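You operate a simulated robot arm through the tools that you are given. There is no shell and no other tool.

Carry out the task below with a simulated robot arm. There is one attempt and no reset: what you move stays moved.

JOB
Lift off the door-side grate, wipe up the grease and the splash, and set it back.
Fine: grate on the worktop corner meanwhile; orange pad, back after. What is to be rubbed or washed off counts as gone when no trace of it is left.

The check looks at the end state, three seconds after you hand in, the way a careful person would. Anything else that was tipped, shoved, dropped, spilled or broken makes it a failure.

ROBOT AND FRAMES
A 6-joint arm with a two-finger gripper, fixed in place. Base frame: the origin is on the floor under the middle of its stand, x ahead of it, y to its left, z up; the work surface is at about z = 0.908. Readings come in m, degrees, newtons and seconds.
It reaches about 1.417 m from its shoulder. Its first joint turns from -166.0 to 166.0 degrees. Payload 3.43 kg.
The tool frame sits at the grasp point between the pads (the TCP): z along the fingers, y along the line on which they close. The tips reach 0.02 m beyond it. The gripper opens to 0.19 m; its body begins 0.248 m behind the TCP.
Orientation is that of the tool frame in the base frame, as [roll, pitch, yaw] about the fixed x, y, z axes, in that order (R = Rz(yaw) Ry(pitch) Rx(roll)). With the fingers straight down and closing along the base's y, the tool's x points along the base's -x, its y along +y and its z along -z.

CONTROLS
- The arm moves only by the tool nudge_tool. Its argument "steps" is a list of rows, each a list of 7 numbers: the finger opening in mm, from 0 to 190, then the shift along the tool's x, y, z in units of 200 mm (1.0 is 200 mm), then the turn, a rotation vector about the tool's x, y, z in units of 45 degrees (1.0 is 45 degrees). In form: [[jaw, tx, ty, tz, rx, ry, rz], ...]. A call has 1 to 20 rows; each row is the pose to reach, as a shift and turn from the pose commanded when the call began, along the tool's axes at that moment. A call with a number of a shift or a turn outside -1 to 1 is refused whole. A row lasts 0.2 s, in which the tool goes at most 0.05 m and 8.6 degrees; a call with a longer step from one row to the next is refused whole, and so is a gripper value outside its range. Where a pose cannot be reached the arm comes as near as it can. A force on the tool above 40 N (or 10 N above the force at the start of the call, whichever is more), or a blocked arm, ends the call early, and 0.2 s more pass. The fingers move at their own pace (about 0.153 m/s each) and stop on an object; they squeeze with about 44 N. The grip force told is the motor's: it shows also when the fingers shut on nothing. Time passes only in rows, and 0.2 s behind the last, so rows that repeat a pose let the fingers close. It gives the time, the measured TCP pose, the force on the tool (base axes), the opening and the grip force at its end, in the units of the frame above (readings bear some noise), with the torque about the TCP (base axes, N m) and any sound that the robot's microphone picked up, and new pictures: "views" is both (left out), scene, wrist or none.
- Cameras (640 x 400 px; columns grow to the right, rows downward): "scene" is fixed at [0.4056, 0.4972, 1.5058]; the picture's right is [-0.50, -0.86, 0.00], its down [-0.81, 0.47, -0.36] and it looks along [0.31, -0.18, -0.93] (base axes); focal length 214 px, centre (320, 200). "wrist" rides on the gripper at [0.071, -0.008, -0.288] in the tool frame; the picture's right is [0.12, 0.99, 0.00], its down [-0.96, 0.12, -0.25] and it looks along [-0.25, 0.03, 0.97] (tool axes); focal length 261 px, centre (320, 200). There is no depth. A picture from a camera that has moved, and an enlarged one, comes with that camera's place and axes in the base frame and with its lens. The place of the scene camera against the robot may be out by one fixed shift of up to 0.025 m in any direction.
- lift_body(by): moves the trunk up (or, below 0, down) by that many m; the arm rides with it, the base frame stays. It gives what a move gives, with no picture.
- zoom(camera, box): a new picture of the part [left, top, right, bottom] of that camera's present view, enlarged. It takes no simulated time.
- close_job(): hands the job in; it is judged then, once.

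Places have to be worked out from the pictures, the camera data and where the tool is seen. Open the gripper and draw the arm clear of the work before you hand the job in, unless the task says otherwise.

The tools are called as name(argument=value, ...) on one line, values as JSON. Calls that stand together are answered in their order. nudge_tool: Moves the arm, as the interface text tells. Its arguments: {"type":"object","properties":{"steps":{"type":"array","items":{"type":"array","items":{"type":"number"}}},"views":{"type":"string","enum":["both","scene","wrist","none"]}},"required":["steps"]} The other tools are called the same way: lift_body (by) moves the trunk up or down; zoom (camera, box) takes an enlarged picture of a part of a camera's view; close_job () hands the job in.

At the start:

```text
time_s: 0.0
tool_pos: [0.8092, 0.1051, 1.1675]
tcp_rot: [180.0, -0.1, 180.0]
wrist_force: [0.4, 1.1, 0.1]
wrist_torque: [0.02, 0.01, -0.01]
grip_width: 0.1899
gripper_force: 0.0
trunk travel left (down, up): [-0.225, 0.215]
```

scene: 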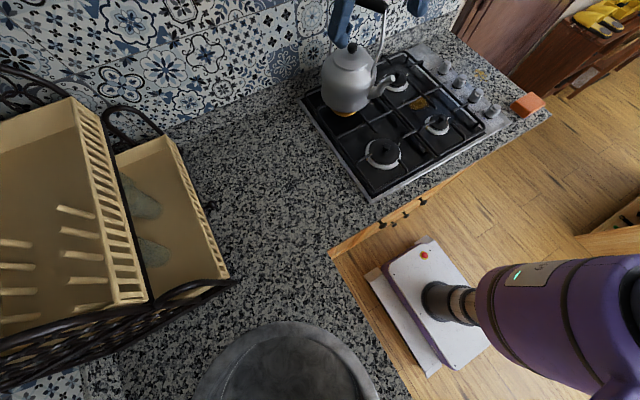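
wrist: 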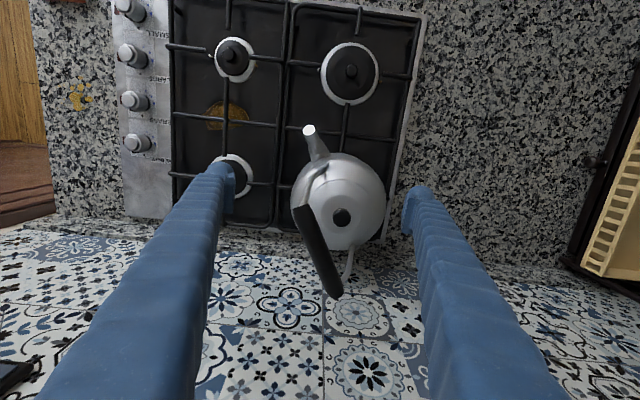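

I start by looking closely at the hob, the pad and the worktop before moving anything.

zoom(camera="scene", box=[290, 30, 560, 200])

zoom(camera="wrist", box=[50, 0, 450, 250])

zoom(camera="scene", box=[430, 30, 590, 130])

```text
2.35 times, centred on (425, 115) of scene
camera zoom: at [0.4056, 0.4972, 1.5058], right [-0.5, -0.86, 0.0], down [-0.81, 0.47, -0.36], along [0.31, -0.18, -0.93], focal length 505 px, centre (73, 400)
```

zoom: 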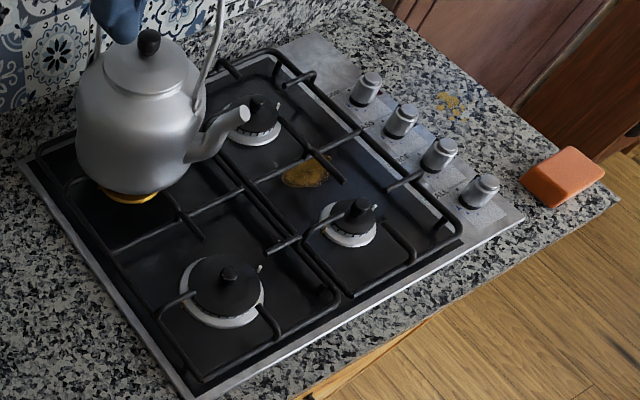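

```text
1.60 times, centred on (250, 125) of wrist
camera zoom: at [0.7401, 0.0964, 1.4538], right [-0.12, 0.99, 0.0], down [0.96, 0.12, 0.25], along [0.24, 0.03, -0.97], focal length 417 px, centre (432, 320)
```

zoom: 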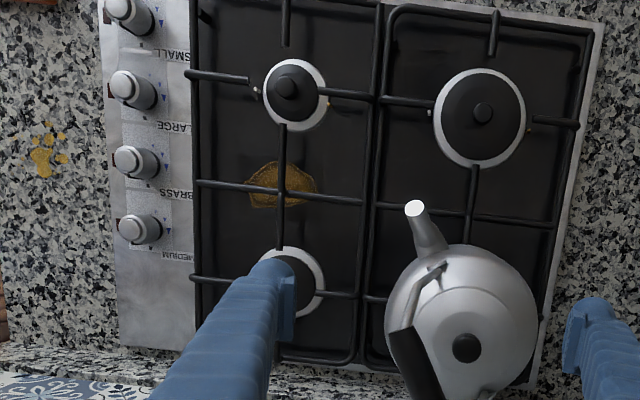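

```text
4.00 times, centred on (510, 80) of scene
camera zoom: at [0.4056, 0.4972, 1.5058], right [-0.5, -0.86, 0.0], down [-0.81, 0.47, -0.36], along [0.31, -0.18, -0.93], focal length 858 px, centre (-440, 680)
```

zoom: 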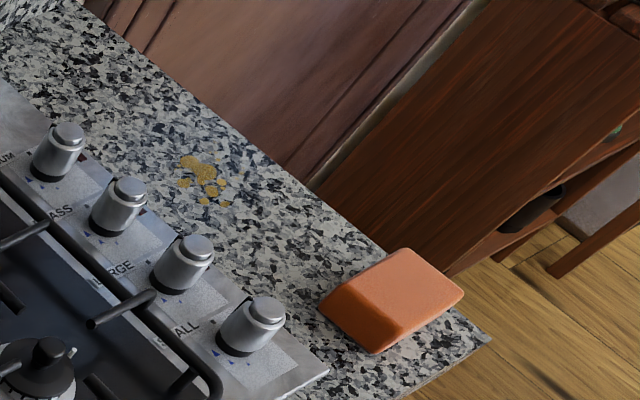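

The right-hand (door-side, -y) grate runs roughly y -0.18 to 0.04 and is centred near (0.73, -0.07). Grease lies under it, the splash sits beyond the knobs, and the pad is on the front corner. I'll go up, back and to the right, clear of the kettle, to look down on the grate.

nudge_tool(steps=[[190, 0.1, 0, -0.2, 0, 0, 0], [190, 0.2, 0, -0.41, 0, 0, 0], [190, 0.4, -0.1, -0.41, 0, 0, 0], [190, 0.6, -0.2, -0.41, 0, 0, 0], [190, 0.65, -0.42, -0.41, 0, 0, 0], [190, 0.65, -0.65, -0.41, 0, 0, 0], [190, 0.65, -0.88, -0.41, 0, 0, 0], [190, 0.65, -1.0, -0.41, 0, 0, 0], [190, 0.65, -1.0, -0.41, 0, 0, 0]])

```text
time_s: 2.0
tool_pos: [0.6803, -0.0964, 1.2504]
tcp_rot: [180.0, -0.1, -180.0]
wrist_force: [0.0, -0.4, 0.3]
wrist_torque: [-0.01, -0.01, 0.02]
grip_width: 0.1901
gripper_force: 0.0
trunk travel left (down, up): [-0.225, 0.215]
camera wrist: at [0.6112, -0.1047, 1.5373], right [-0.12, 0.99, 0.0], down [0.96, 0.12, 0.25], along [0.24, 0.03, -0.97], focal length 261 px, centre (320, 200)
```

scene: 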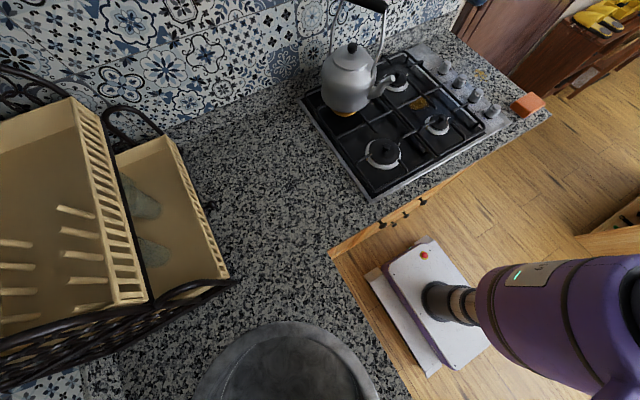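
wrist: 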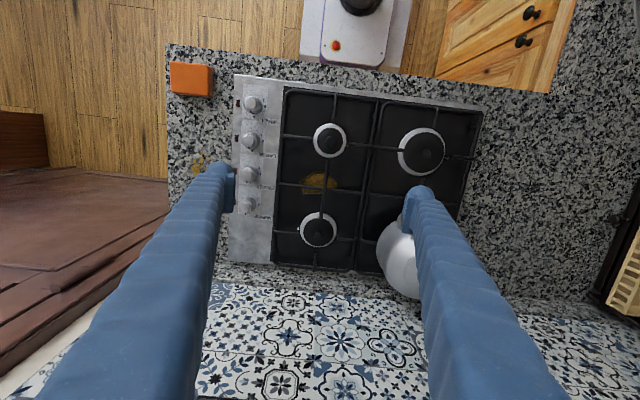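

The whole hob is now in view, so I'll zoom to measure the grate, splash and pad.

zoom(camera="wrist", box=[220, 60, 400, 280])

zoom(camera="wrist", box=[150, 40, 290, 220])

zoom(camera="scene", box=[370, 40, 510, 140])

```text
1.82 times, centred on (310, 170) of wrist
camera zoom: at [0.6112, -0.1047, 1.5373], right [-0.12, 0.99, 0.0], down [0.96, 0.12, 0.25], along [0.24, 0.03, -0.97], focal length 474 px, centre (338, 254)
```

zoom: 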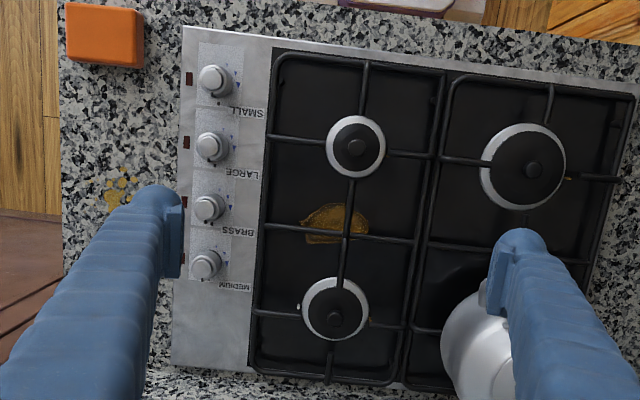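

```text
2.22 times, centred on (220, 130) of wrist
camera zoom: at [0.6112, -0.1047, 1.5373], right [-0.12, 0.99, 0.0], down [0.96, 0.12, 0.25], along [0.24, 0.03, -0.97], focal length 579 px, centre (542, 356)
```

zoom: 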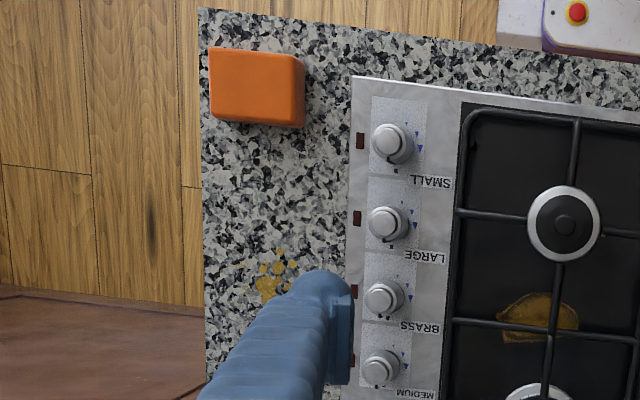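

```text
4.00 times, centred on (440, 90) of scene
camera zoom: at [0.4056, 0.4972, 1.5058], right [-0.5, -0.86, 0.0], down [-0.81, 0.47, -0.36], along [0.31, -0.18, -0.93], focal length 858 px, centre (-160, 640)
```

zoom: 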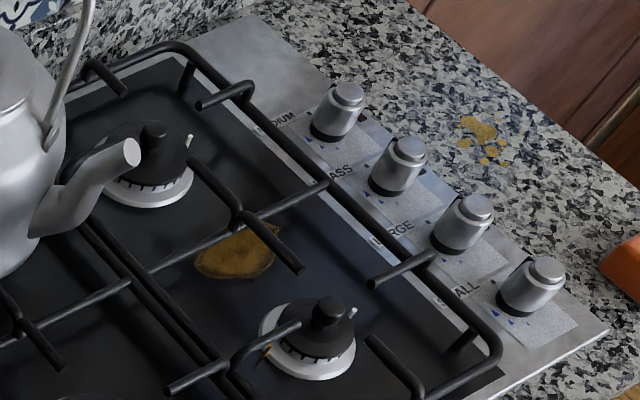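

The grate measures about x 0.53–0.93 and y -0.18–0.01, with its central cross near (0.727, -0.08). I plan to grip that cross diagonally, one finger in each of two opposite quadrants, so the load sits at the centre of mass. I'll move above it, turn 45° and take a close look.

nudge_tool(steps=[[160, -0.04, 0.013, 0.125, 0, 0, -0.1667], [140, -0.08, 0.026, 0.25, 0, 0, -0.3333], [120, -0.12, 0.039, 0.375, 0, 0, -0.5], [110, -0.16, 0.052, 0.5, 0, 0, -0.6667], [100, -0.2, 0.065, 0.625, 0, 0, -0.8333], [100, -0.235, 0.077, 0.75, 0, 0, -1.0], [100, -0.235, 0.077, 0.75, 0, 0, -1.0]])

```text
time_s: 3.6
tool_pos: [0.7256, -0.078, 1.1008]
tcp_rot: [179.9, 0.0, -134.9]
wrist_force: [0.2, -0.8, 0.7]
wrist_torque: [0.02, 0.01, -0.02]
grip_width: 0.0996
gripper_force: 0.0
trunk travel left (down, up): [-0.225, 0.215]
camera wrist: at [0.6822, -0.1339, 1.3878], right [-0.79, 0.62, 0.0], down [0.6, 0.76, 0.25], along [0.15, 0.19, -0.97], focal length 261 px, centre (320, 200)
```

scene: 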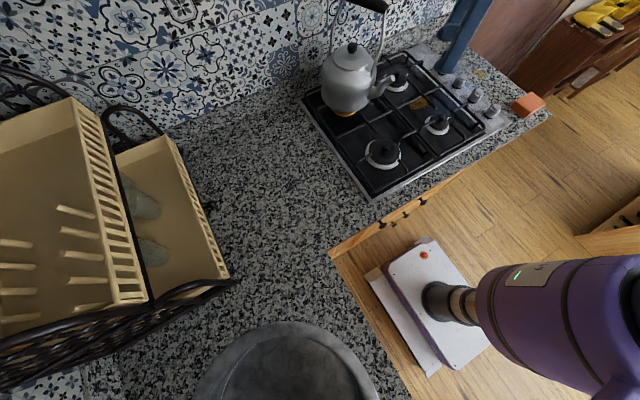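
wrist: 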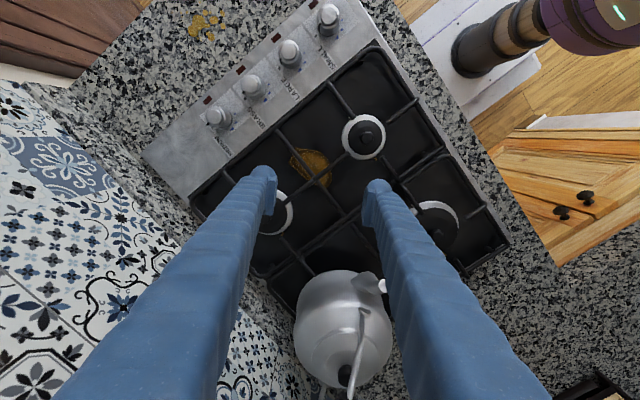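

The tool is over the cross, so I'll zoom to check how it lines up.

zoom(camera="wrist", box=[240, 120, 400, 220])

zoom(camera="scene", box=[370, 0, 530, 130])

```text
4.00 times, centred on (320, 170) of wrist
camera zoom: at [0.6822, -0.1339, 1.3878], right [-0.79, 0.62, 0.0], down [0.6, 0.76, 0.25], along [0.15, 0.19, -0.97], focal length 1043 px, centre (320, 320)
```

zoom: 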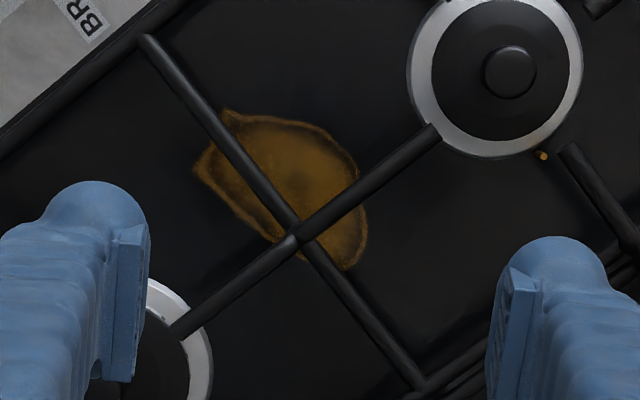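

```text
3.08 times, centred on (450, 65) of scene
camera zoom: at [0.4056, 0.4972, 1.5058], right [-0.5, -0.86, 0.0], down [-0.81, 0.47, -0.36], along [0.31, -0.18, -0.93], focal length 660 px, centre (-80, 615)
```

zoom: 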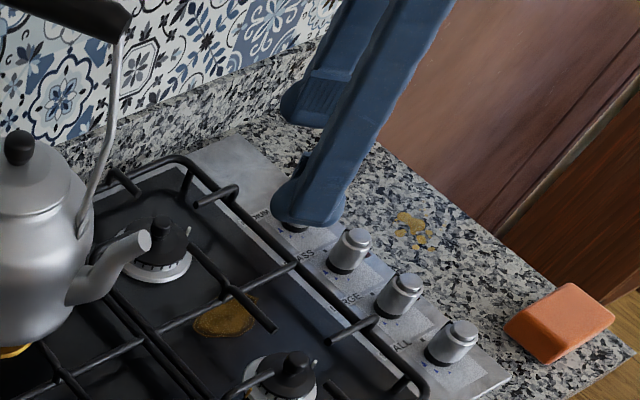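

The cross triangulates to about (0.735, -0.080, 0.938), so I need roughly 1 cm of correction. I'll shift over, descend to TCP z≈0.955 with the jaw at 80 mm, and recheck.

nudge_tool(steps=[[80, -0.036, -0.036, 0.0, 0, 0, 0], [80, -0.036, -0.036, 0.2, 0, 0, 0], [80, -0.036, -0.036, 0.4, 0, 0, 0], [80, -0.036, -0.036, 0.55, 0, 0, 0], [80, -0.036, -0.036, 0.65, 0, 0, 0], [80, -0.036, -0.036, 0.73, 0, 0, 0], [80, -0.036, -0.036, 0.73, 0, 0, 0]])

zoom(camera="wrist", box=[220, 120, 420, 260])

zoom(camera="scene", box=[360, 30, 480, 130])

```text
time_s: 5.2
tool_pos: [0.7354, -0.0809, 0.9552]
tcp_rot: [-180.0, 0.1, -134.9]
wrist_force: [0.2, 0.2, 0.1]
wrist_torque: [0.01, -0.02, -0.02]
grip_width: 0.0797
gripper_force: 0.1
trunk travel left (down, up): [-0.225, 0.215]
camera wrist: at [0.6921, -0.135, 1.2422], right [-0.79, 0.62, 0.0], down [0.6, 0.76, 0.25], along [0.15, 0.19, -0.97], focal length 261 px, centre (320, 200)
```

scene: 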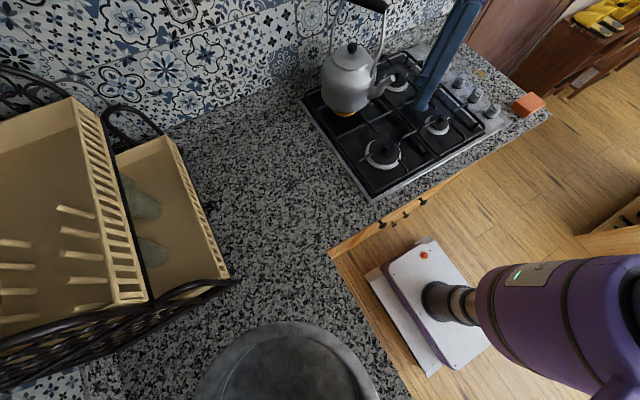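
wrist: 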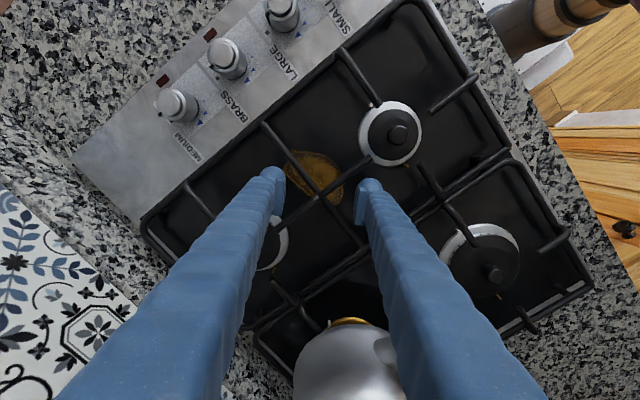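

```text
2.86 times, centred on (320, 190) of wrist
camera zoom: at [0.6921, -0.135, 1.2422], right [-0.79, 0.62, 0.0], down [0.6, 0.76, 0.25], along [0.15, 0.19, -0.97], focal length 745 px, centre (320, 229)
```

zoom: 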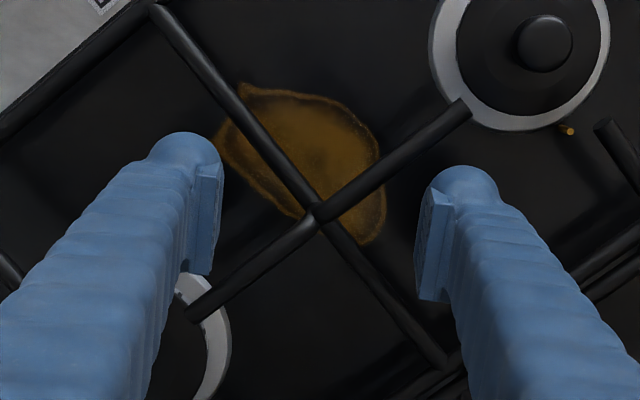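

```text
4.00 times, centred on (420, 80) of scene
camera zoom: at [0.4056, 0.4972, 1.5058], right [-0.5, -0.86, 0.0], down [-0.81, 0.47, -0.36], along [0.31, -0.18, -0.93], focal length 858 px, centre (-80, 680)
```

zoom: 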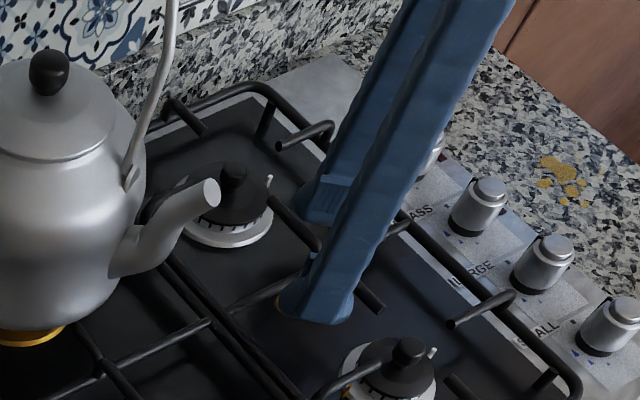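

The cross is within about 1 mm of the tool axis. I'll lower in small steps, watching the force, until the bars sit near the middle of the pads.

nudge_tool(steps=[[80, 0, 0, 0.02, 0, 0, 0], [80, 0, 0, 0.04, 0, 0, 0], [80, 0, 0, 0.055, 0, 0, 0], [80, 0, 0, 0.055, 0, 0, 0]], views="none")

```text
time_s: 6.2
tool_pos: [0.7365, -0.0792, 0.9424]
tcp_rot: [179.9, -0.1, -135.0]
wrist_force: [0.4, 0.4, -0.2]
wrist_torque: [0.02, 0.0, 0.01]
grip_width: 0.0801
gripper_force: 0.0
trunk travel left (down, up): [-0.225, 0.215]
```

There's no contact yet, so I'll go another 4 mm.

nudge_tool(steps=[[80, 0, 0, 0.01, 0, 0, 0], [80, 0, 0, 0.02, 0, 0, 0], [80, 0, 0, 0.02, 0, 0, 0]])

zoom(camera="scene", box=[380, 50, 460, 120])

zoom(camera="wrist", box=[240, 130, 400, 250])

```text
time_s: 7.0
tool_pos: [0.7376, -0.0798, 0.9389]
tcp_rot: [-180.0, 0.0, -135.0]
wrist_force: [0.3, 0.0, 0.0]
wrist_torque: [0.02, 0.01, -0.01]
grip_width: 0.0799
gripper_force: 0.1
trunk travel left (down, up): [-0.225, 0.215]
camera wrist: at [0.6935, -0.1357, 1.2253], right [-0.79, 0.62, 0.0], down [0.6, 0.76, 0.25], along [0.15, 0.19, -0.97], focal length 261 px, centre (320, 200)
```

scene: 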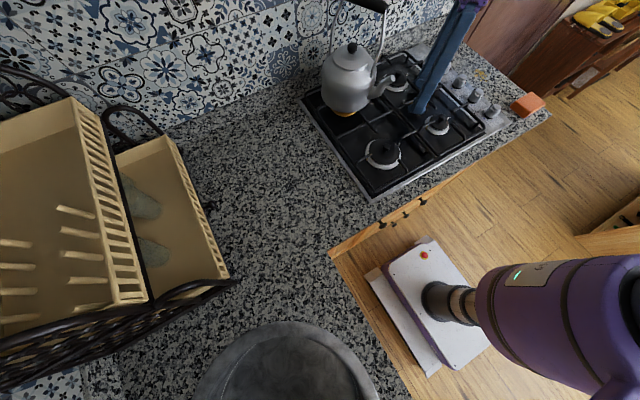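
wrist: 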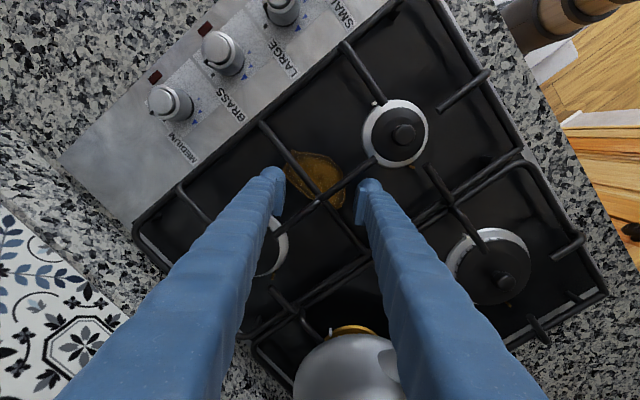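

```text
5.71 times, centred on (420, 85) of scene
camera zoom: at [0.4056, 0.4972, 1.5058], right [-0.5, -0.86, 0.0], down [-0.81, 0.47, -0.36], along [0.31, -0.18, -0.93], focal length 1226 px, centre (-251, 857)
```

zoom: 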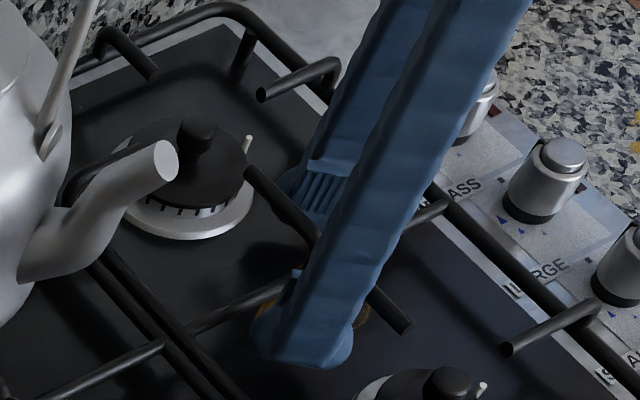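

```text
3.33 times, centred on (320, 190) of wrist
camera zoom: at [0.6935, -0.1357, 1.2253], right [-0.79, 0.62, 0.0], down [0.6, 0.76, 0.25], along [0.15, 0.19, -0.97], focal length 869 px, centre (320, 233)
```

zoom: 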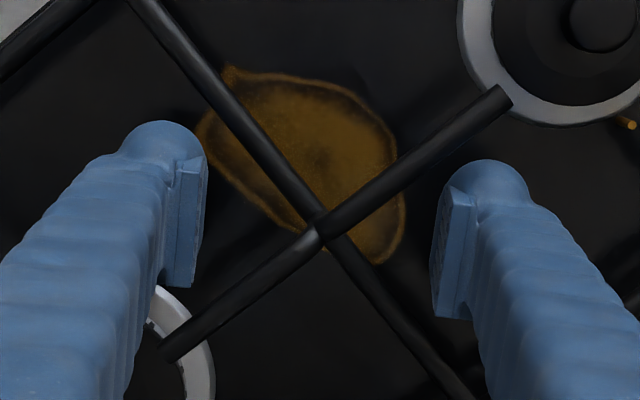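

The tips are clear of the glass and each finger is in its own quadrant of the cross. I'll close the jaw on it.

nudge_tool(steps=[[40, 0, 0, 0, 0, 0, 0], [20, 0, 0, 0, 0, 0, 0], [0, 0, 0, 0, 0, 0, 0], [0, 0, 0, 0, 0, 0, 0], [0, 0, 0, 0, 0, 0, 0]])

zoom(camera="wrist", box=[240, 130, 400, 250])

```text
time_s: 8.2
tool_pos: [0.7376, -0.0803, 0.9387]
tcp_rot: [180.0, 0.1, -135.0]
wrist_force: [0.0, 0.0, 0.0]
wrist_torque: [0.04, -0.03, -1.07]
grip_width: 0.047
gripper_force: 43.6
trunk travel left (down, up): [-0.225, 0.215]
camera wrist: at [0.6935, -0.1357, 1.2253], right [-0.79, 0.62, 0.0], down [0.6, 0.76, 0.25], along [0.15, 0.19, -0.97], focal length 261 px, centre (320, 200)
```

scene: 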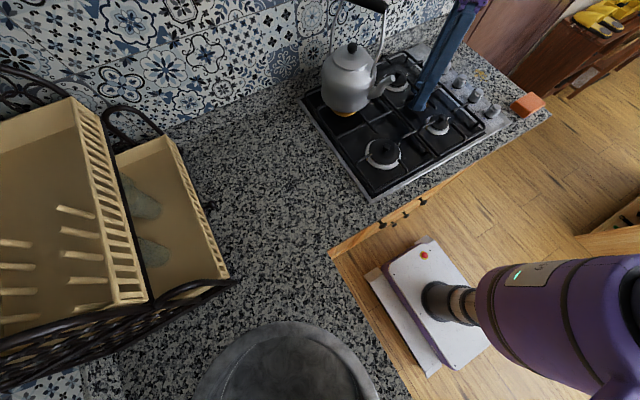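
wrist: 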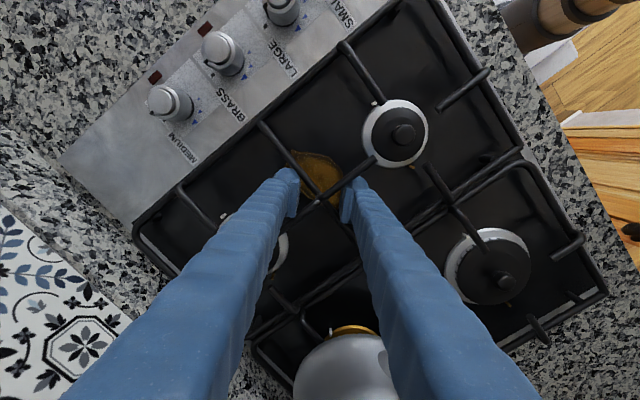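

```text
3.33 times, centred on (320, 190) of wrist
camera zoom: at [0.6935, -0.1357, 1.2253], right [-0.79, 0.62, 0.0], down [0.6, 0.76, 0.25], along [0.15, 0.19, -0.97], focal length 869 px, centre (320, 233)
```

zoom: 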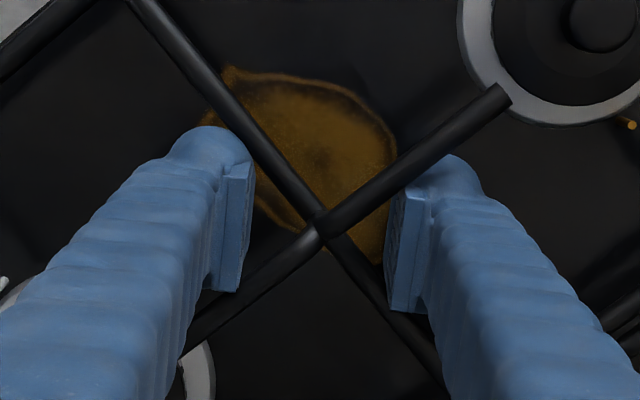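

The grip is firm at 47 mm, but the -1.07 N·m yaw torque shows my fingers are about 1° off the grate's angle. I'll open, turn about 0.9° clockwise and close again.

nudge_tool(steps=[[65, 0, 0, 0, 0, 0, 0], [65, 0, 0, 0, 0, 0, 0.02], [65, 0, 0, 0, 0, 0, 0.02], [40, 0, 0, 0, 0, 0, 0.02], [0, 0, 0, 0, 0, 0, 0.02], [0, 0, 0, 0, 0, 0, 0.02]], views="wrist")

zoom(camera="wrist", box=[240, 130, 400, 250])

```text
time_s: 9.6
tool_pos: [0.7378, -0.0807, 0.9381]
tcp_rot: [179.9, -0.1, -135.9]
wrist_force: [-0.2, 0.5, -0.2]
wrist_torque: [-0.11, -0.02, 1.12]
grip_width: 0.0476
gripper_force: 44.2
trunk travel left (down, up): [-0.225, 0.215]
camera wrist: at [0.6928, -0.1351, 1.2251], right [-0.78, 0.63, 0.0], down [0.61, 0.75, 0.25], along [0.15, 0.19, -0.97], focal length 261 px, centre (320, 200)
```

wrist: 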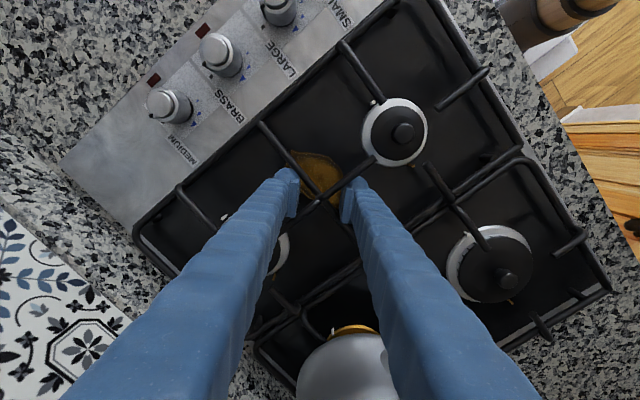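

```text
3.33 times, centred on (320, 190) of wrist
camera zoom: at [0.6928, -0.1351, 1.2251], right [-0.78, 0.63, 0.0], down [0.61, 0.75, 0.25], along [0.15, 0.19, -0.97], focal length 869 px, centre (320, 233)
```

zoom: 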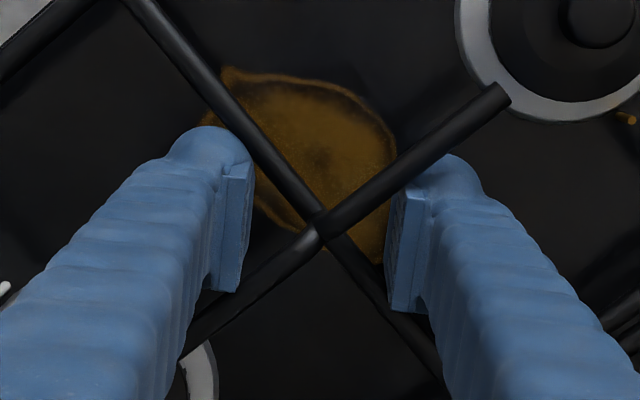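

The torque flipped to +1.12, so the right angle is about halfway. I'll turn back 0.45° and re-close.

nudge_tool(steps=[[65, 0, 0, 0, 0, 0, 0], [65, 0, 0, 0, 0, 0, -0.01], [65, 0, 0, 0, 0, 0, -0.01], [40, 0, 0, 0, 0, 0, -0.01], [0, 0, 0, 0, 0, 0, -0.01], [0, 0, 0, 0, 0, 0, -0.01]], views="none")

```text
time_s: 11.0
tool_pos: [0.7365, -0.0802, 0.9386]
tcp_rot: [179.9, 0.0, -135.6]
wrist_force: [0.1, 0.1, 0.2]
wrist_torque: [0.03, -0.01, -0.83]
grip_width: 0.0473
gripper_force: 43.4
trunk travel left (down, up): [-0.225, 0.215]
```

The fingers are now aligned within a fraction of a degree. I'll lift 3 cm slowly to feel the weight and check that it stays level.

nudge_tool(steps=[[0, 0, 0, -0.025, 0, 0, 0], [0, 0, 0, -0.05, 0, 0, 0], [0, 0, 0, -0.1, 0, 0, 0], [0, 0, 0, -0.15, 0, 0, 0], [0, 0, 0, -0.15, 0, 0, 0]])

zoom(camera="scene", box=[310, 10, 530, 200])

```text
time_s: 12.2
tool_pos: [0.7377, -0.0809, 0.9682]
tcp_rot: [180.0, 0.0, -135.6]
wrist_force: [7.4, -12.9, -7.7]
wrist_torque: [-0.21, -0.58, -3.58]
grip_width: 0.0414
gripper_force: 44.5
trunk travel left (down, up): [-0.225, 0.215]
camera wrist: at [0.6937, -0.1362, 1.2549], right [-0.78, 0.63, 0.0], down [0.61, 0.76, 0.25], along [0.15, 0.19, -0.97], focal length 261 px, centre (320, 200)
```

scene: 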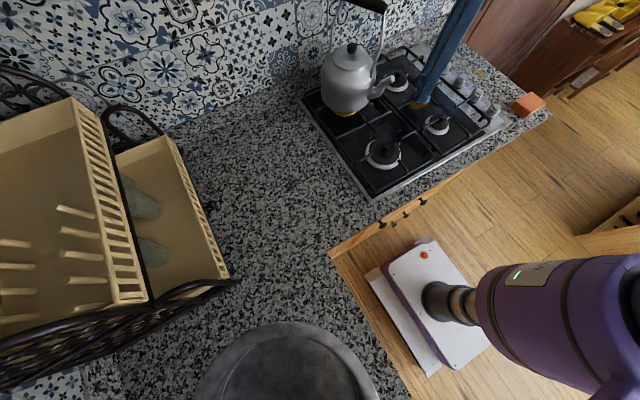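
wrist: 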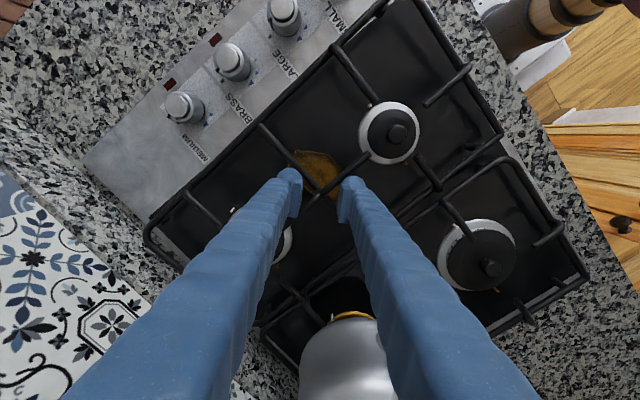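

```text
2.11 times, centred on (420, 105) of scene
camera zoom: at [0.4056, 0.4972, 1.5058], right [-0.5, -0.86, 0.0], down [-0.81, 0.47, -0.36], along [0.31, -0.18, -0.93], focal length 452 px, centre (110, 400)
```

zoom: 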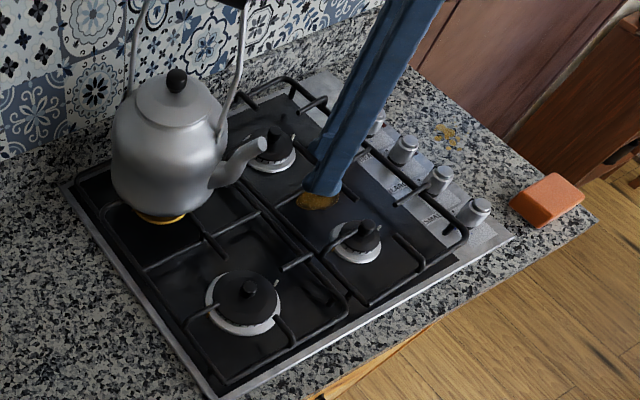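

The side force and -3.6 N·m torque show the grate has turned in the grip and is touching something. I'll look closely before moving on.

zoom(camera="wrist", box=[120, 0, 600, 370])

zoom(camera="wrist", box=[240, 120, 400, 250])

zoom(camera="scene", box=[380, 30, 500, 130])

```text
1.08 times, centred on (360, 185) of wrist (not enlarged: the box is as wide or as high as the picture)
camera zoom: at [0.6937, -0.1362, 1.2549], right [-0.78, 0.63, 0.0], down [0.61, 0.76, 0.25], along [0.15, 0.19, -0.97], focal length 282 px, centre (277, 216)
```

zoom: 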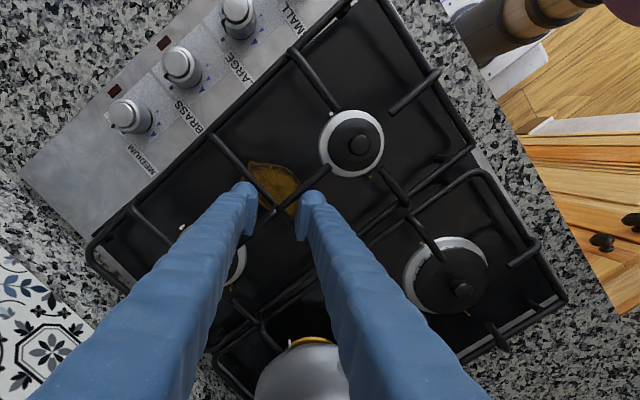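

```text
3.08 times, centred on (320, 185) of wrist
camera zoom: at [0.6937, -0.1362, 1.2549], right [-0.78, 0.63, 0.0], down [0.61, 0.76, 0.25], along [0.15, 0.19, -0.97], focal length 802 px, centre (320, 246)
```

zoom: 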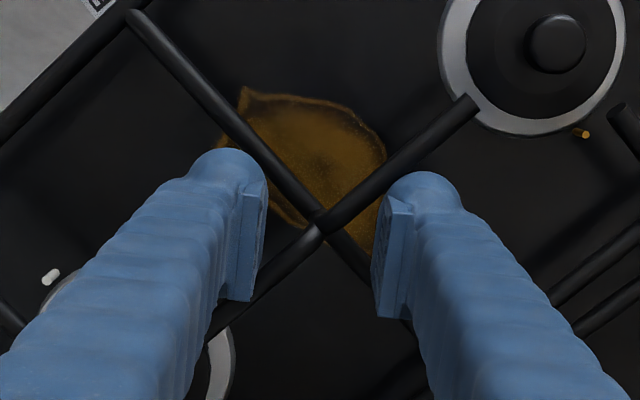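

```text
4.00 times, centred on (440, 80) of scene
camera zoom: at [0.4056, 0.4972, 1.5058], right [-0.5, -0.86, 0.0], down [-0.81, 0.47, -0.36], along [0.31, -0.18, -0.93], focal length 858 px, centre (-160, 680)
```

zoom: 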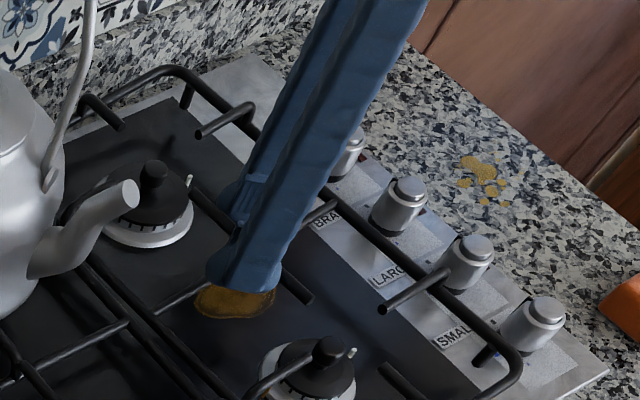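

The grate turned about 2.75° CCW in the diagonal grip, and its back-left corner is nudging the other grate, so the cross wedge isn't holding. I'll lower it straight back down and regrip one bar with the pads parallel to it.

nudge_tool(steps=[[0, 0, 0, 0.04, 0, 0, 0], [0, 0, 0, 0.08, 0, 0, 0], [0, 0, 0, 0.11, 0, 0, 0], [0, 0, 0, 0.13, 0, 0, 0], [0, 0, 0, 0.13, 0, 0, 0]])

zoom(camera="wrist", box=[240, 120, 400, 250])

zoom(camera="scene", box=[380, 30, 500, 130])

```text
time_s: 12.8
tool_pos: [0.7374, -0.0817, 0.9591]
tcp_rot: [-179.8, 0.1, -135.8]
wrist_force: [-4.6, -11.1, 16.0]
wrist_torque: [-0.09, 1.65, -3.23]
grip_width: 0.0408
gripper_force: 44.0
trunk travel left (down, up): [-0.225, 0.215]
stopped in row 3: the force on the tool passed its limit at 44 N (the readings are from after the stop); the commanded pose is now the measured one
camera wrist: at [0.6916, -0.1368, 1.2461], right [-0.78, 0.63, 0.0], down [0.61, 0.75, 0.25], along [0.16, 0.19, -0.97], focal length 261 px, centre (320, 200)
```

scene: 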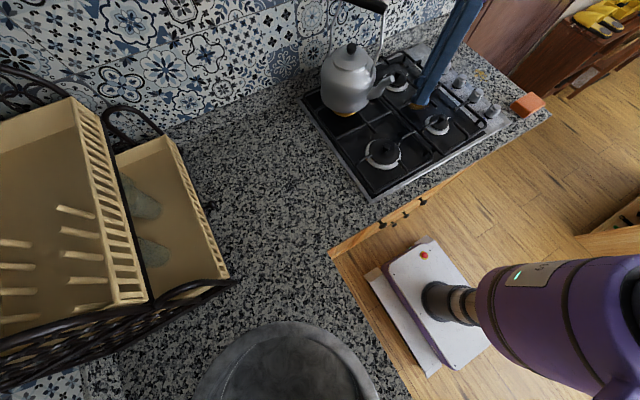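
wrist: 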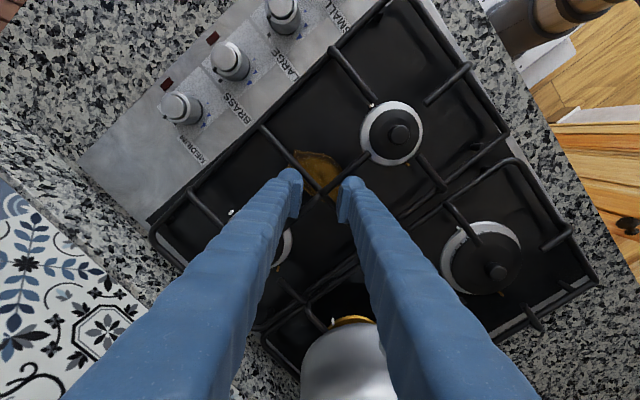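

```text
3.08 times, centred on (320, 185) of wrist
camera zoom: at [0.6916, -0.1368, 1.2461], right [-0.78, 0.63, 0.0], down [0.61, 0.75, 0.25], along [0.16, 0.19, -0.97], focal length 802 px, centre (320, 246)
```

zoom: 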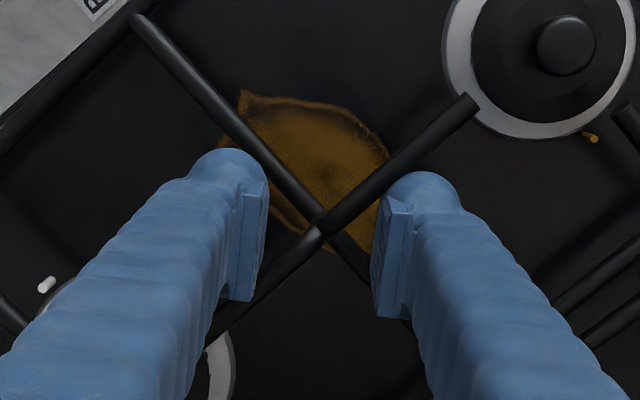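

```text
4.00 times, centred on (440, 80) of scene
camera zoom: at [0.4056, 0.4972, 1.5058], right [-0.5, -0.86, 0.0], down [-0.81, 0.47, -0.36], along [0.31, -0.18, -0.93], focal length 858 px, centre (-160, 680)
```

zoom: 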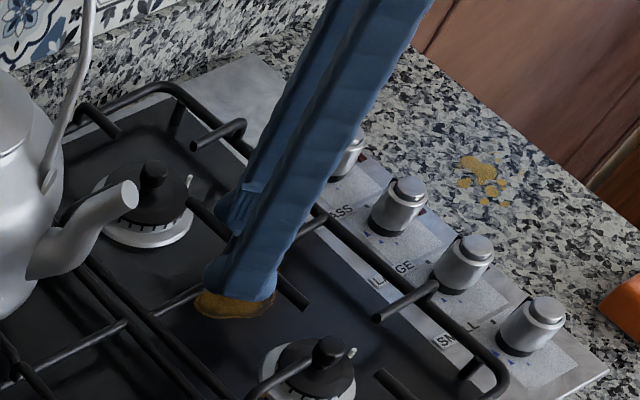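

The front feet touched down at this height while the back is a few mm up, so the bars slid to the tips during the lift. I'll ease the jaw open a little at a time so the grate settles gently.

nudge_tool(steps=[[41, 0, 0, 0, 0, 0, 0], [41.5, 0, 0, 0, 0, 0, 0], [42, 0, 0, 0, 0, 0, 0], [42.5, 0, 0, 0, 0, 0, 0], [43, 0, 0, 0, 0, 0, 0], [44, 0, 0, 0, 0, 0, 0]])

zoom(camera="wrist", box=[240, 120, 400, 250])

```text
time_s: 14.2
tool_pos: [0.7388, -0.081, 0.9577]
tcp_rot: [-179.9, 0.3, -135.5]
wrist_force: [-0.6, -2.4, 0.0]
wrist_torque: [0.0, 0.06, -0.11]
grip_width: 0.0449
gripper_force: 0.7
trunk travel left (down, up): [-0.225, 0.215]
camera wrist: at [0.6935, -0.1351, 1.2441], right [-0.78, 0.62, 0.0], down [0.6, 0.76, 0.25], along [0.16, 0.19, -0.97], focal length 261 px, centre (320, 200)
```

scene: 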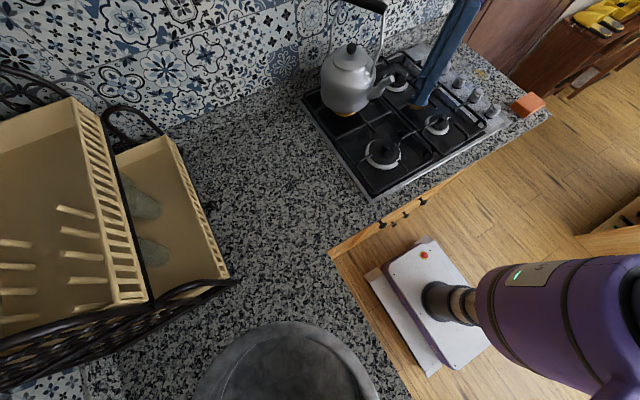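
wrist: 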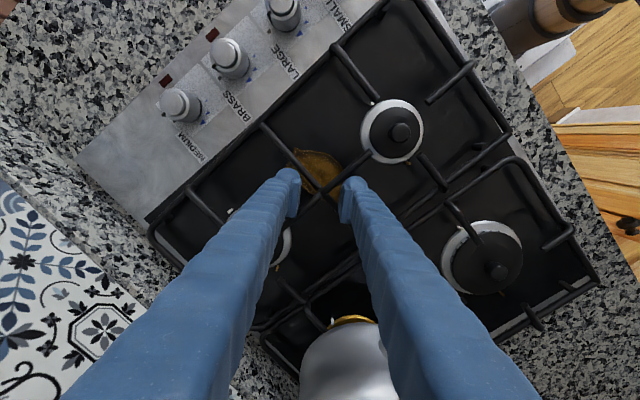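

```text
3.08 times, centred on (320, 185) of wrist
camera zoom: at [0.6935, -0.1351, 1.2441], right [-0.78, 0.62, 0.0], down [0.6, 0.76, 0.25], along [0.16, 0.19, -0.97], focal length 802 px, centre (320, 246)
```

zoom: 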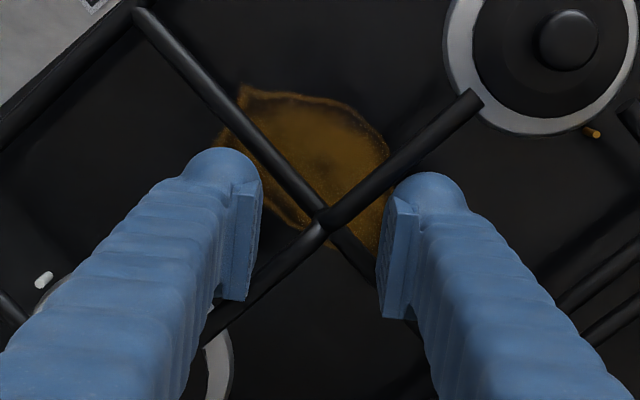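

The forces are back to about zero. I'll open fully, rise clear and look at how the grate is resting.

nudge_tool(steps=[[50, 0, 0, 0, 0, 0, 0], [60, 0, 0, 0, 0, 0, 0], [80, 0, 0, 0, 0, 0, 0], [80, 0, 0, -0.1, 0, 0, 0], [80, 0, 0, -0.3, 0, 0, 0], [80, 0, 0, -0.5, 0, 0, 0], [80, 0, 0, -0.7, 0, 0, 0], [100, 0, 0, -0.75, 0, 0, 0]])

zoom(camera="wrist", box=[170, 0, 530, 290])

zoom(camera="scene", box=[360, 30, 510, 150])

```text
time_s: 16.0
tool_pos: [0.7392, -0.0806, 1.1071]
tcp_rot: [-179.8, 0.3, -135.5]
wrist_force: [-0.6, 0.6, -0.4]
wrist_torque: [-0.02, -0.03, 0.02]
grip_width: 0.1
gripper_force: 0.1
trunk travel left (down, up): [-0.225, 0.215]
camera wrist: at [0.6928, -0.1359, 1.3947], right [-0.78, 0.62, 0.0], down [0.6, 0.76, 0.25], along [0.16, 0.19, -0.97], focal length 261 px, centre (320, 200)
```

scene: 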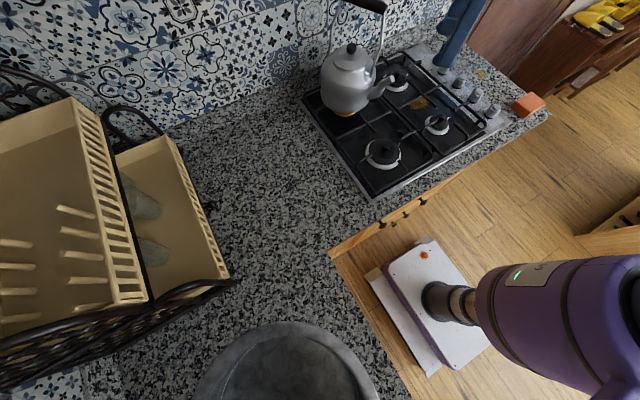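
wrist: 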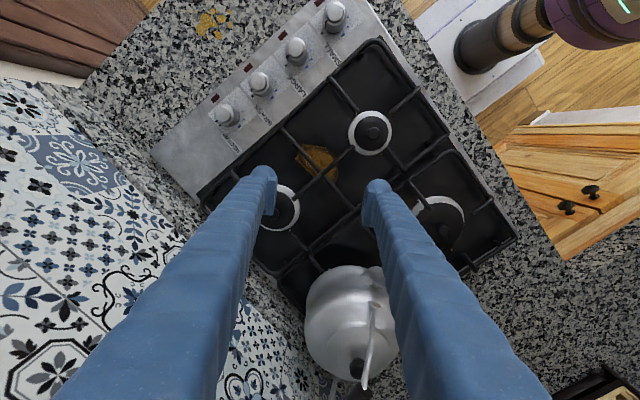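

```text
1.38 times, centred on (350, 145) of wrist
camera zoom: at [0.6928, -0.1359, 1.3947], right [-0.78, 0.62, 0.0], down [0.6, 0.76, 0.25], along [0.16, 0.19, -0.97], focal length 360 px, centre (279, 276)
```

zoom: 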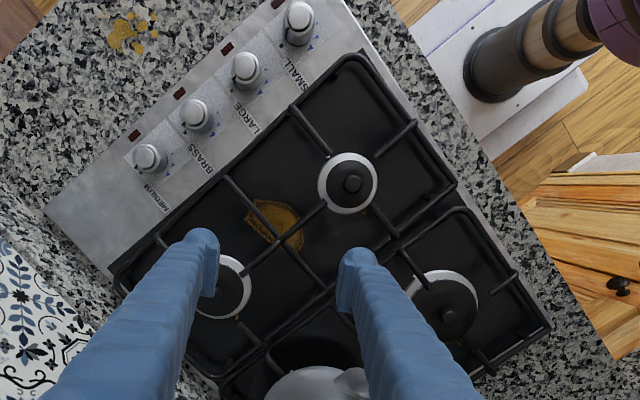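

```text
3.33 times, centred on (435, 90) of scene
camera zoom: at [0.4056, 0.4972, 1.5058], right [-0.5, -0.86, 0.0], down [-0.81, 0.47, -0.36], along [0.31, -0.18, -0.93], focal length 715 px, centre (-63, 567)
```

zoom: 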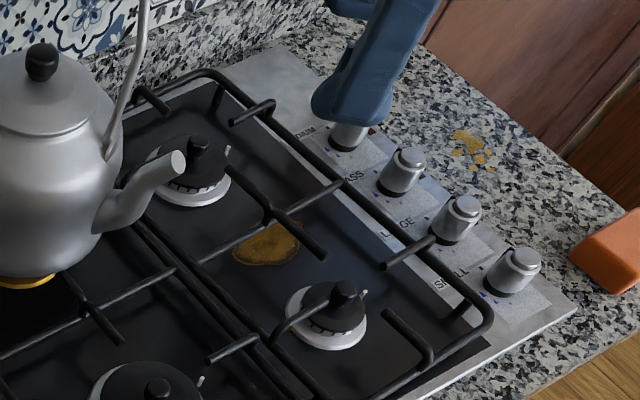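

The grate is flat on the hob but turned about 2° and shifted a few mm. I'll turn the gripper so the pads close along x on the full crossbar, just door-side of the centre, and re-measure from there.

nudge_tool(steps=[[120, 0.02, -0.01, -0.03, 0, 0, -0.1667], [140, 0.04, -0.025, -0.06, 0, 0, -0.3333], [160, 0.06, -0.04, -0.1, 0, 0, -0.5], [180, 0.08, -0.055, -0.13, 0, 0, -0.6667], [190, 0.1, -0.073, -0.17, 0, 0, -0.8333], [190, 0.1, -0.073, -0.2, 0, 0, -1.0], [190, 0.1, -0.073, -0.2, 0, 0, -1.0]])

zoom(camera="wrist", box=[200, 60, 440, 210])

```text
time_s: 17.6
tool_pos: [0.7337, -0.1048, 1.1474]
tcp_rot: [-179.8, 0.0, -90.4]
wrist_force: [0.5, -0.1, 0.6]
wrist_torque: [-0.03, 0.0, 0.0]
grip_width: 0.1901
gripper_force: 0.1
trunk travel left (down, up): [-0.225, 0.215]
camera wrist: at [0.7403, -0.1754, 1.4342], right [-0.99, -0.11, 0.0], down [-0.11, 0.96, 0.25], along [-0.02, 0.25, -0.97], focal length 261 px, centre (320, 200)
```

scene: 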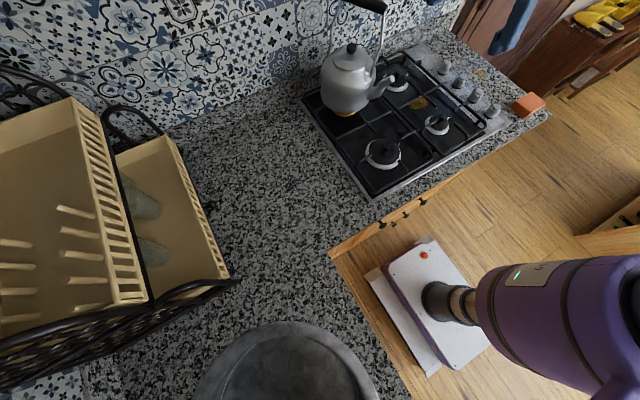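
wrist: 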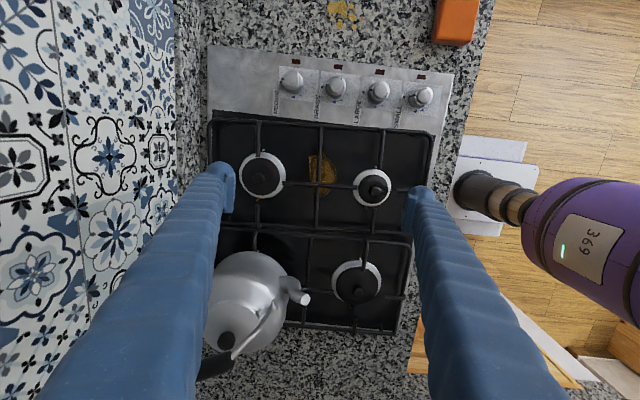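

```text
2.67 times, centred on (320, 135) of wrist
camera zoom: at [0.7403, -0.1754, 1.4342], right [-0.99, -0.11, 0.0], down [-0.11, 0.96, 0.25], along [-0.02, 0.25, -0.97], focal length 695 px, centre (320, 373)
```

zoom: 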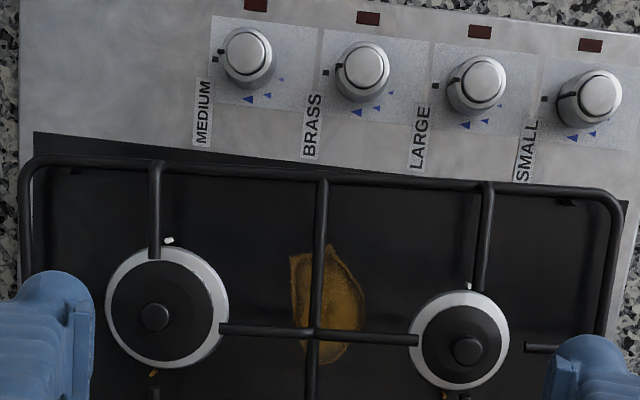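

Relative to the glass edge, the grate is now turned about +3.5°, with its cross at (0.737, -0.077). I'll align the pads with the crossbar, aim about 27 mm door-side of the cross, and descend partway to check.

nudge_tool(steps=[[150, -0.004, -0.024, 0.1, 0, 0, -0.04], [110, -0.004, -0.024, 0.3, 0, 0, -0.08], [70, -0.004, -0.024, 0.5, 0, 0, -0.08], [50, -0.004, -0.024, 0.7, 0, 0, -0.08], [50, -0.004, -0.024, 0.85, 0, 0, -0.08], [50, -0.004, -0.024, 0.93, 0, 0, -0.08], [50, -0.004, -0.024, 0.93, 0, 0, -0.08]])

zoom(camera="wrist", box=[240, 120, 400, 250])

zoom(camera="scene", box=[380, 30, 500, 130])

```text
time_s: 19.2
tool_pos: [0.7378, -0.1031, 0.9612]
tcp_rot: [-179.8, -0.1, -86.9]
wrist_force: [0.4, -0.6, 0.0]
wrist_torque: [0.06, -0.02, 0.01]
grip_width: 0.0503
gripper_force: 0.0
trunk travel left (down, up): [-0.225, 0.215]
camera wrist: at [0.7494, -0.1731, 1.2483], right [-0.99, -0.17, 0.0], down [-0.17, 0.95, 0.25], along [-0.04, 0.24, -0.97], focal length 261 px, centre (320, 200)
```

scene: 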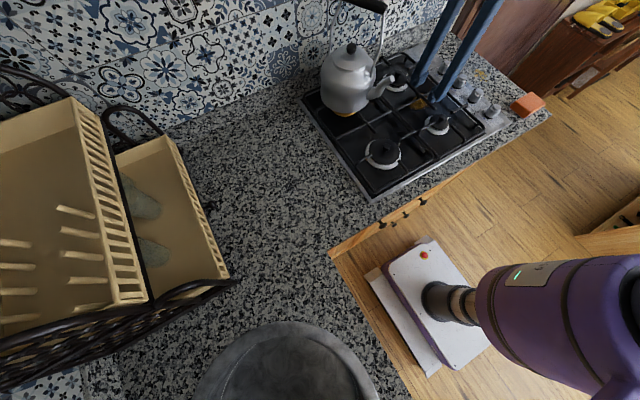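
wrist: 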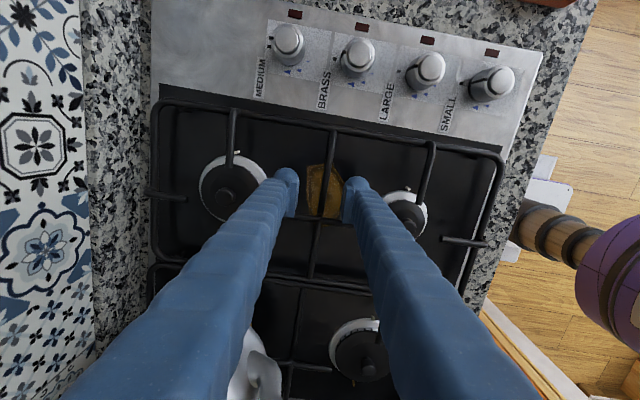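

```text
3.08 times, centred on (320, 185) of wrist
camera zoom: at [0.7494, -0.1731, 1.2483], right [-0.99, -0.17, 0.0], down [-0.17, 0.95, 0.25], along [-0.04, 0.24, -0.97], focal length 802 px, centre (320, 246)
```

zoom: 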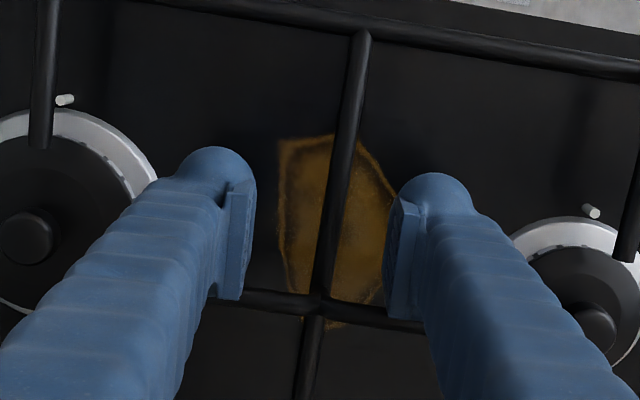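

```text
4.00 times, centred on (440, 80) of scene
camera zoom: at [0.4056, 0.4972, 1.5058], right [-0.5, -0.86, 0.0], down [-0.81, 0.47, -0.36], along [0.31, -0.18, -0.93], focal length 858 px, centre (-160, 680)
```

zoom: 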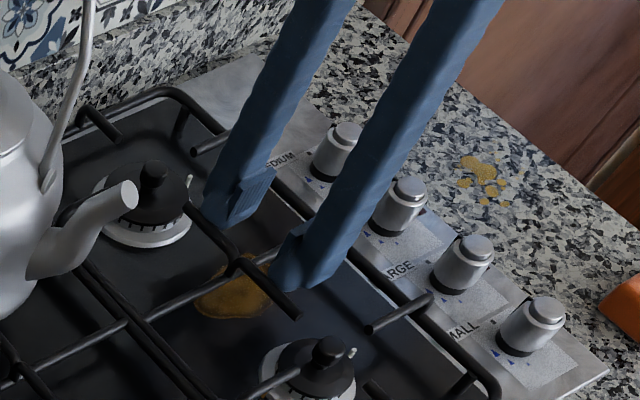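

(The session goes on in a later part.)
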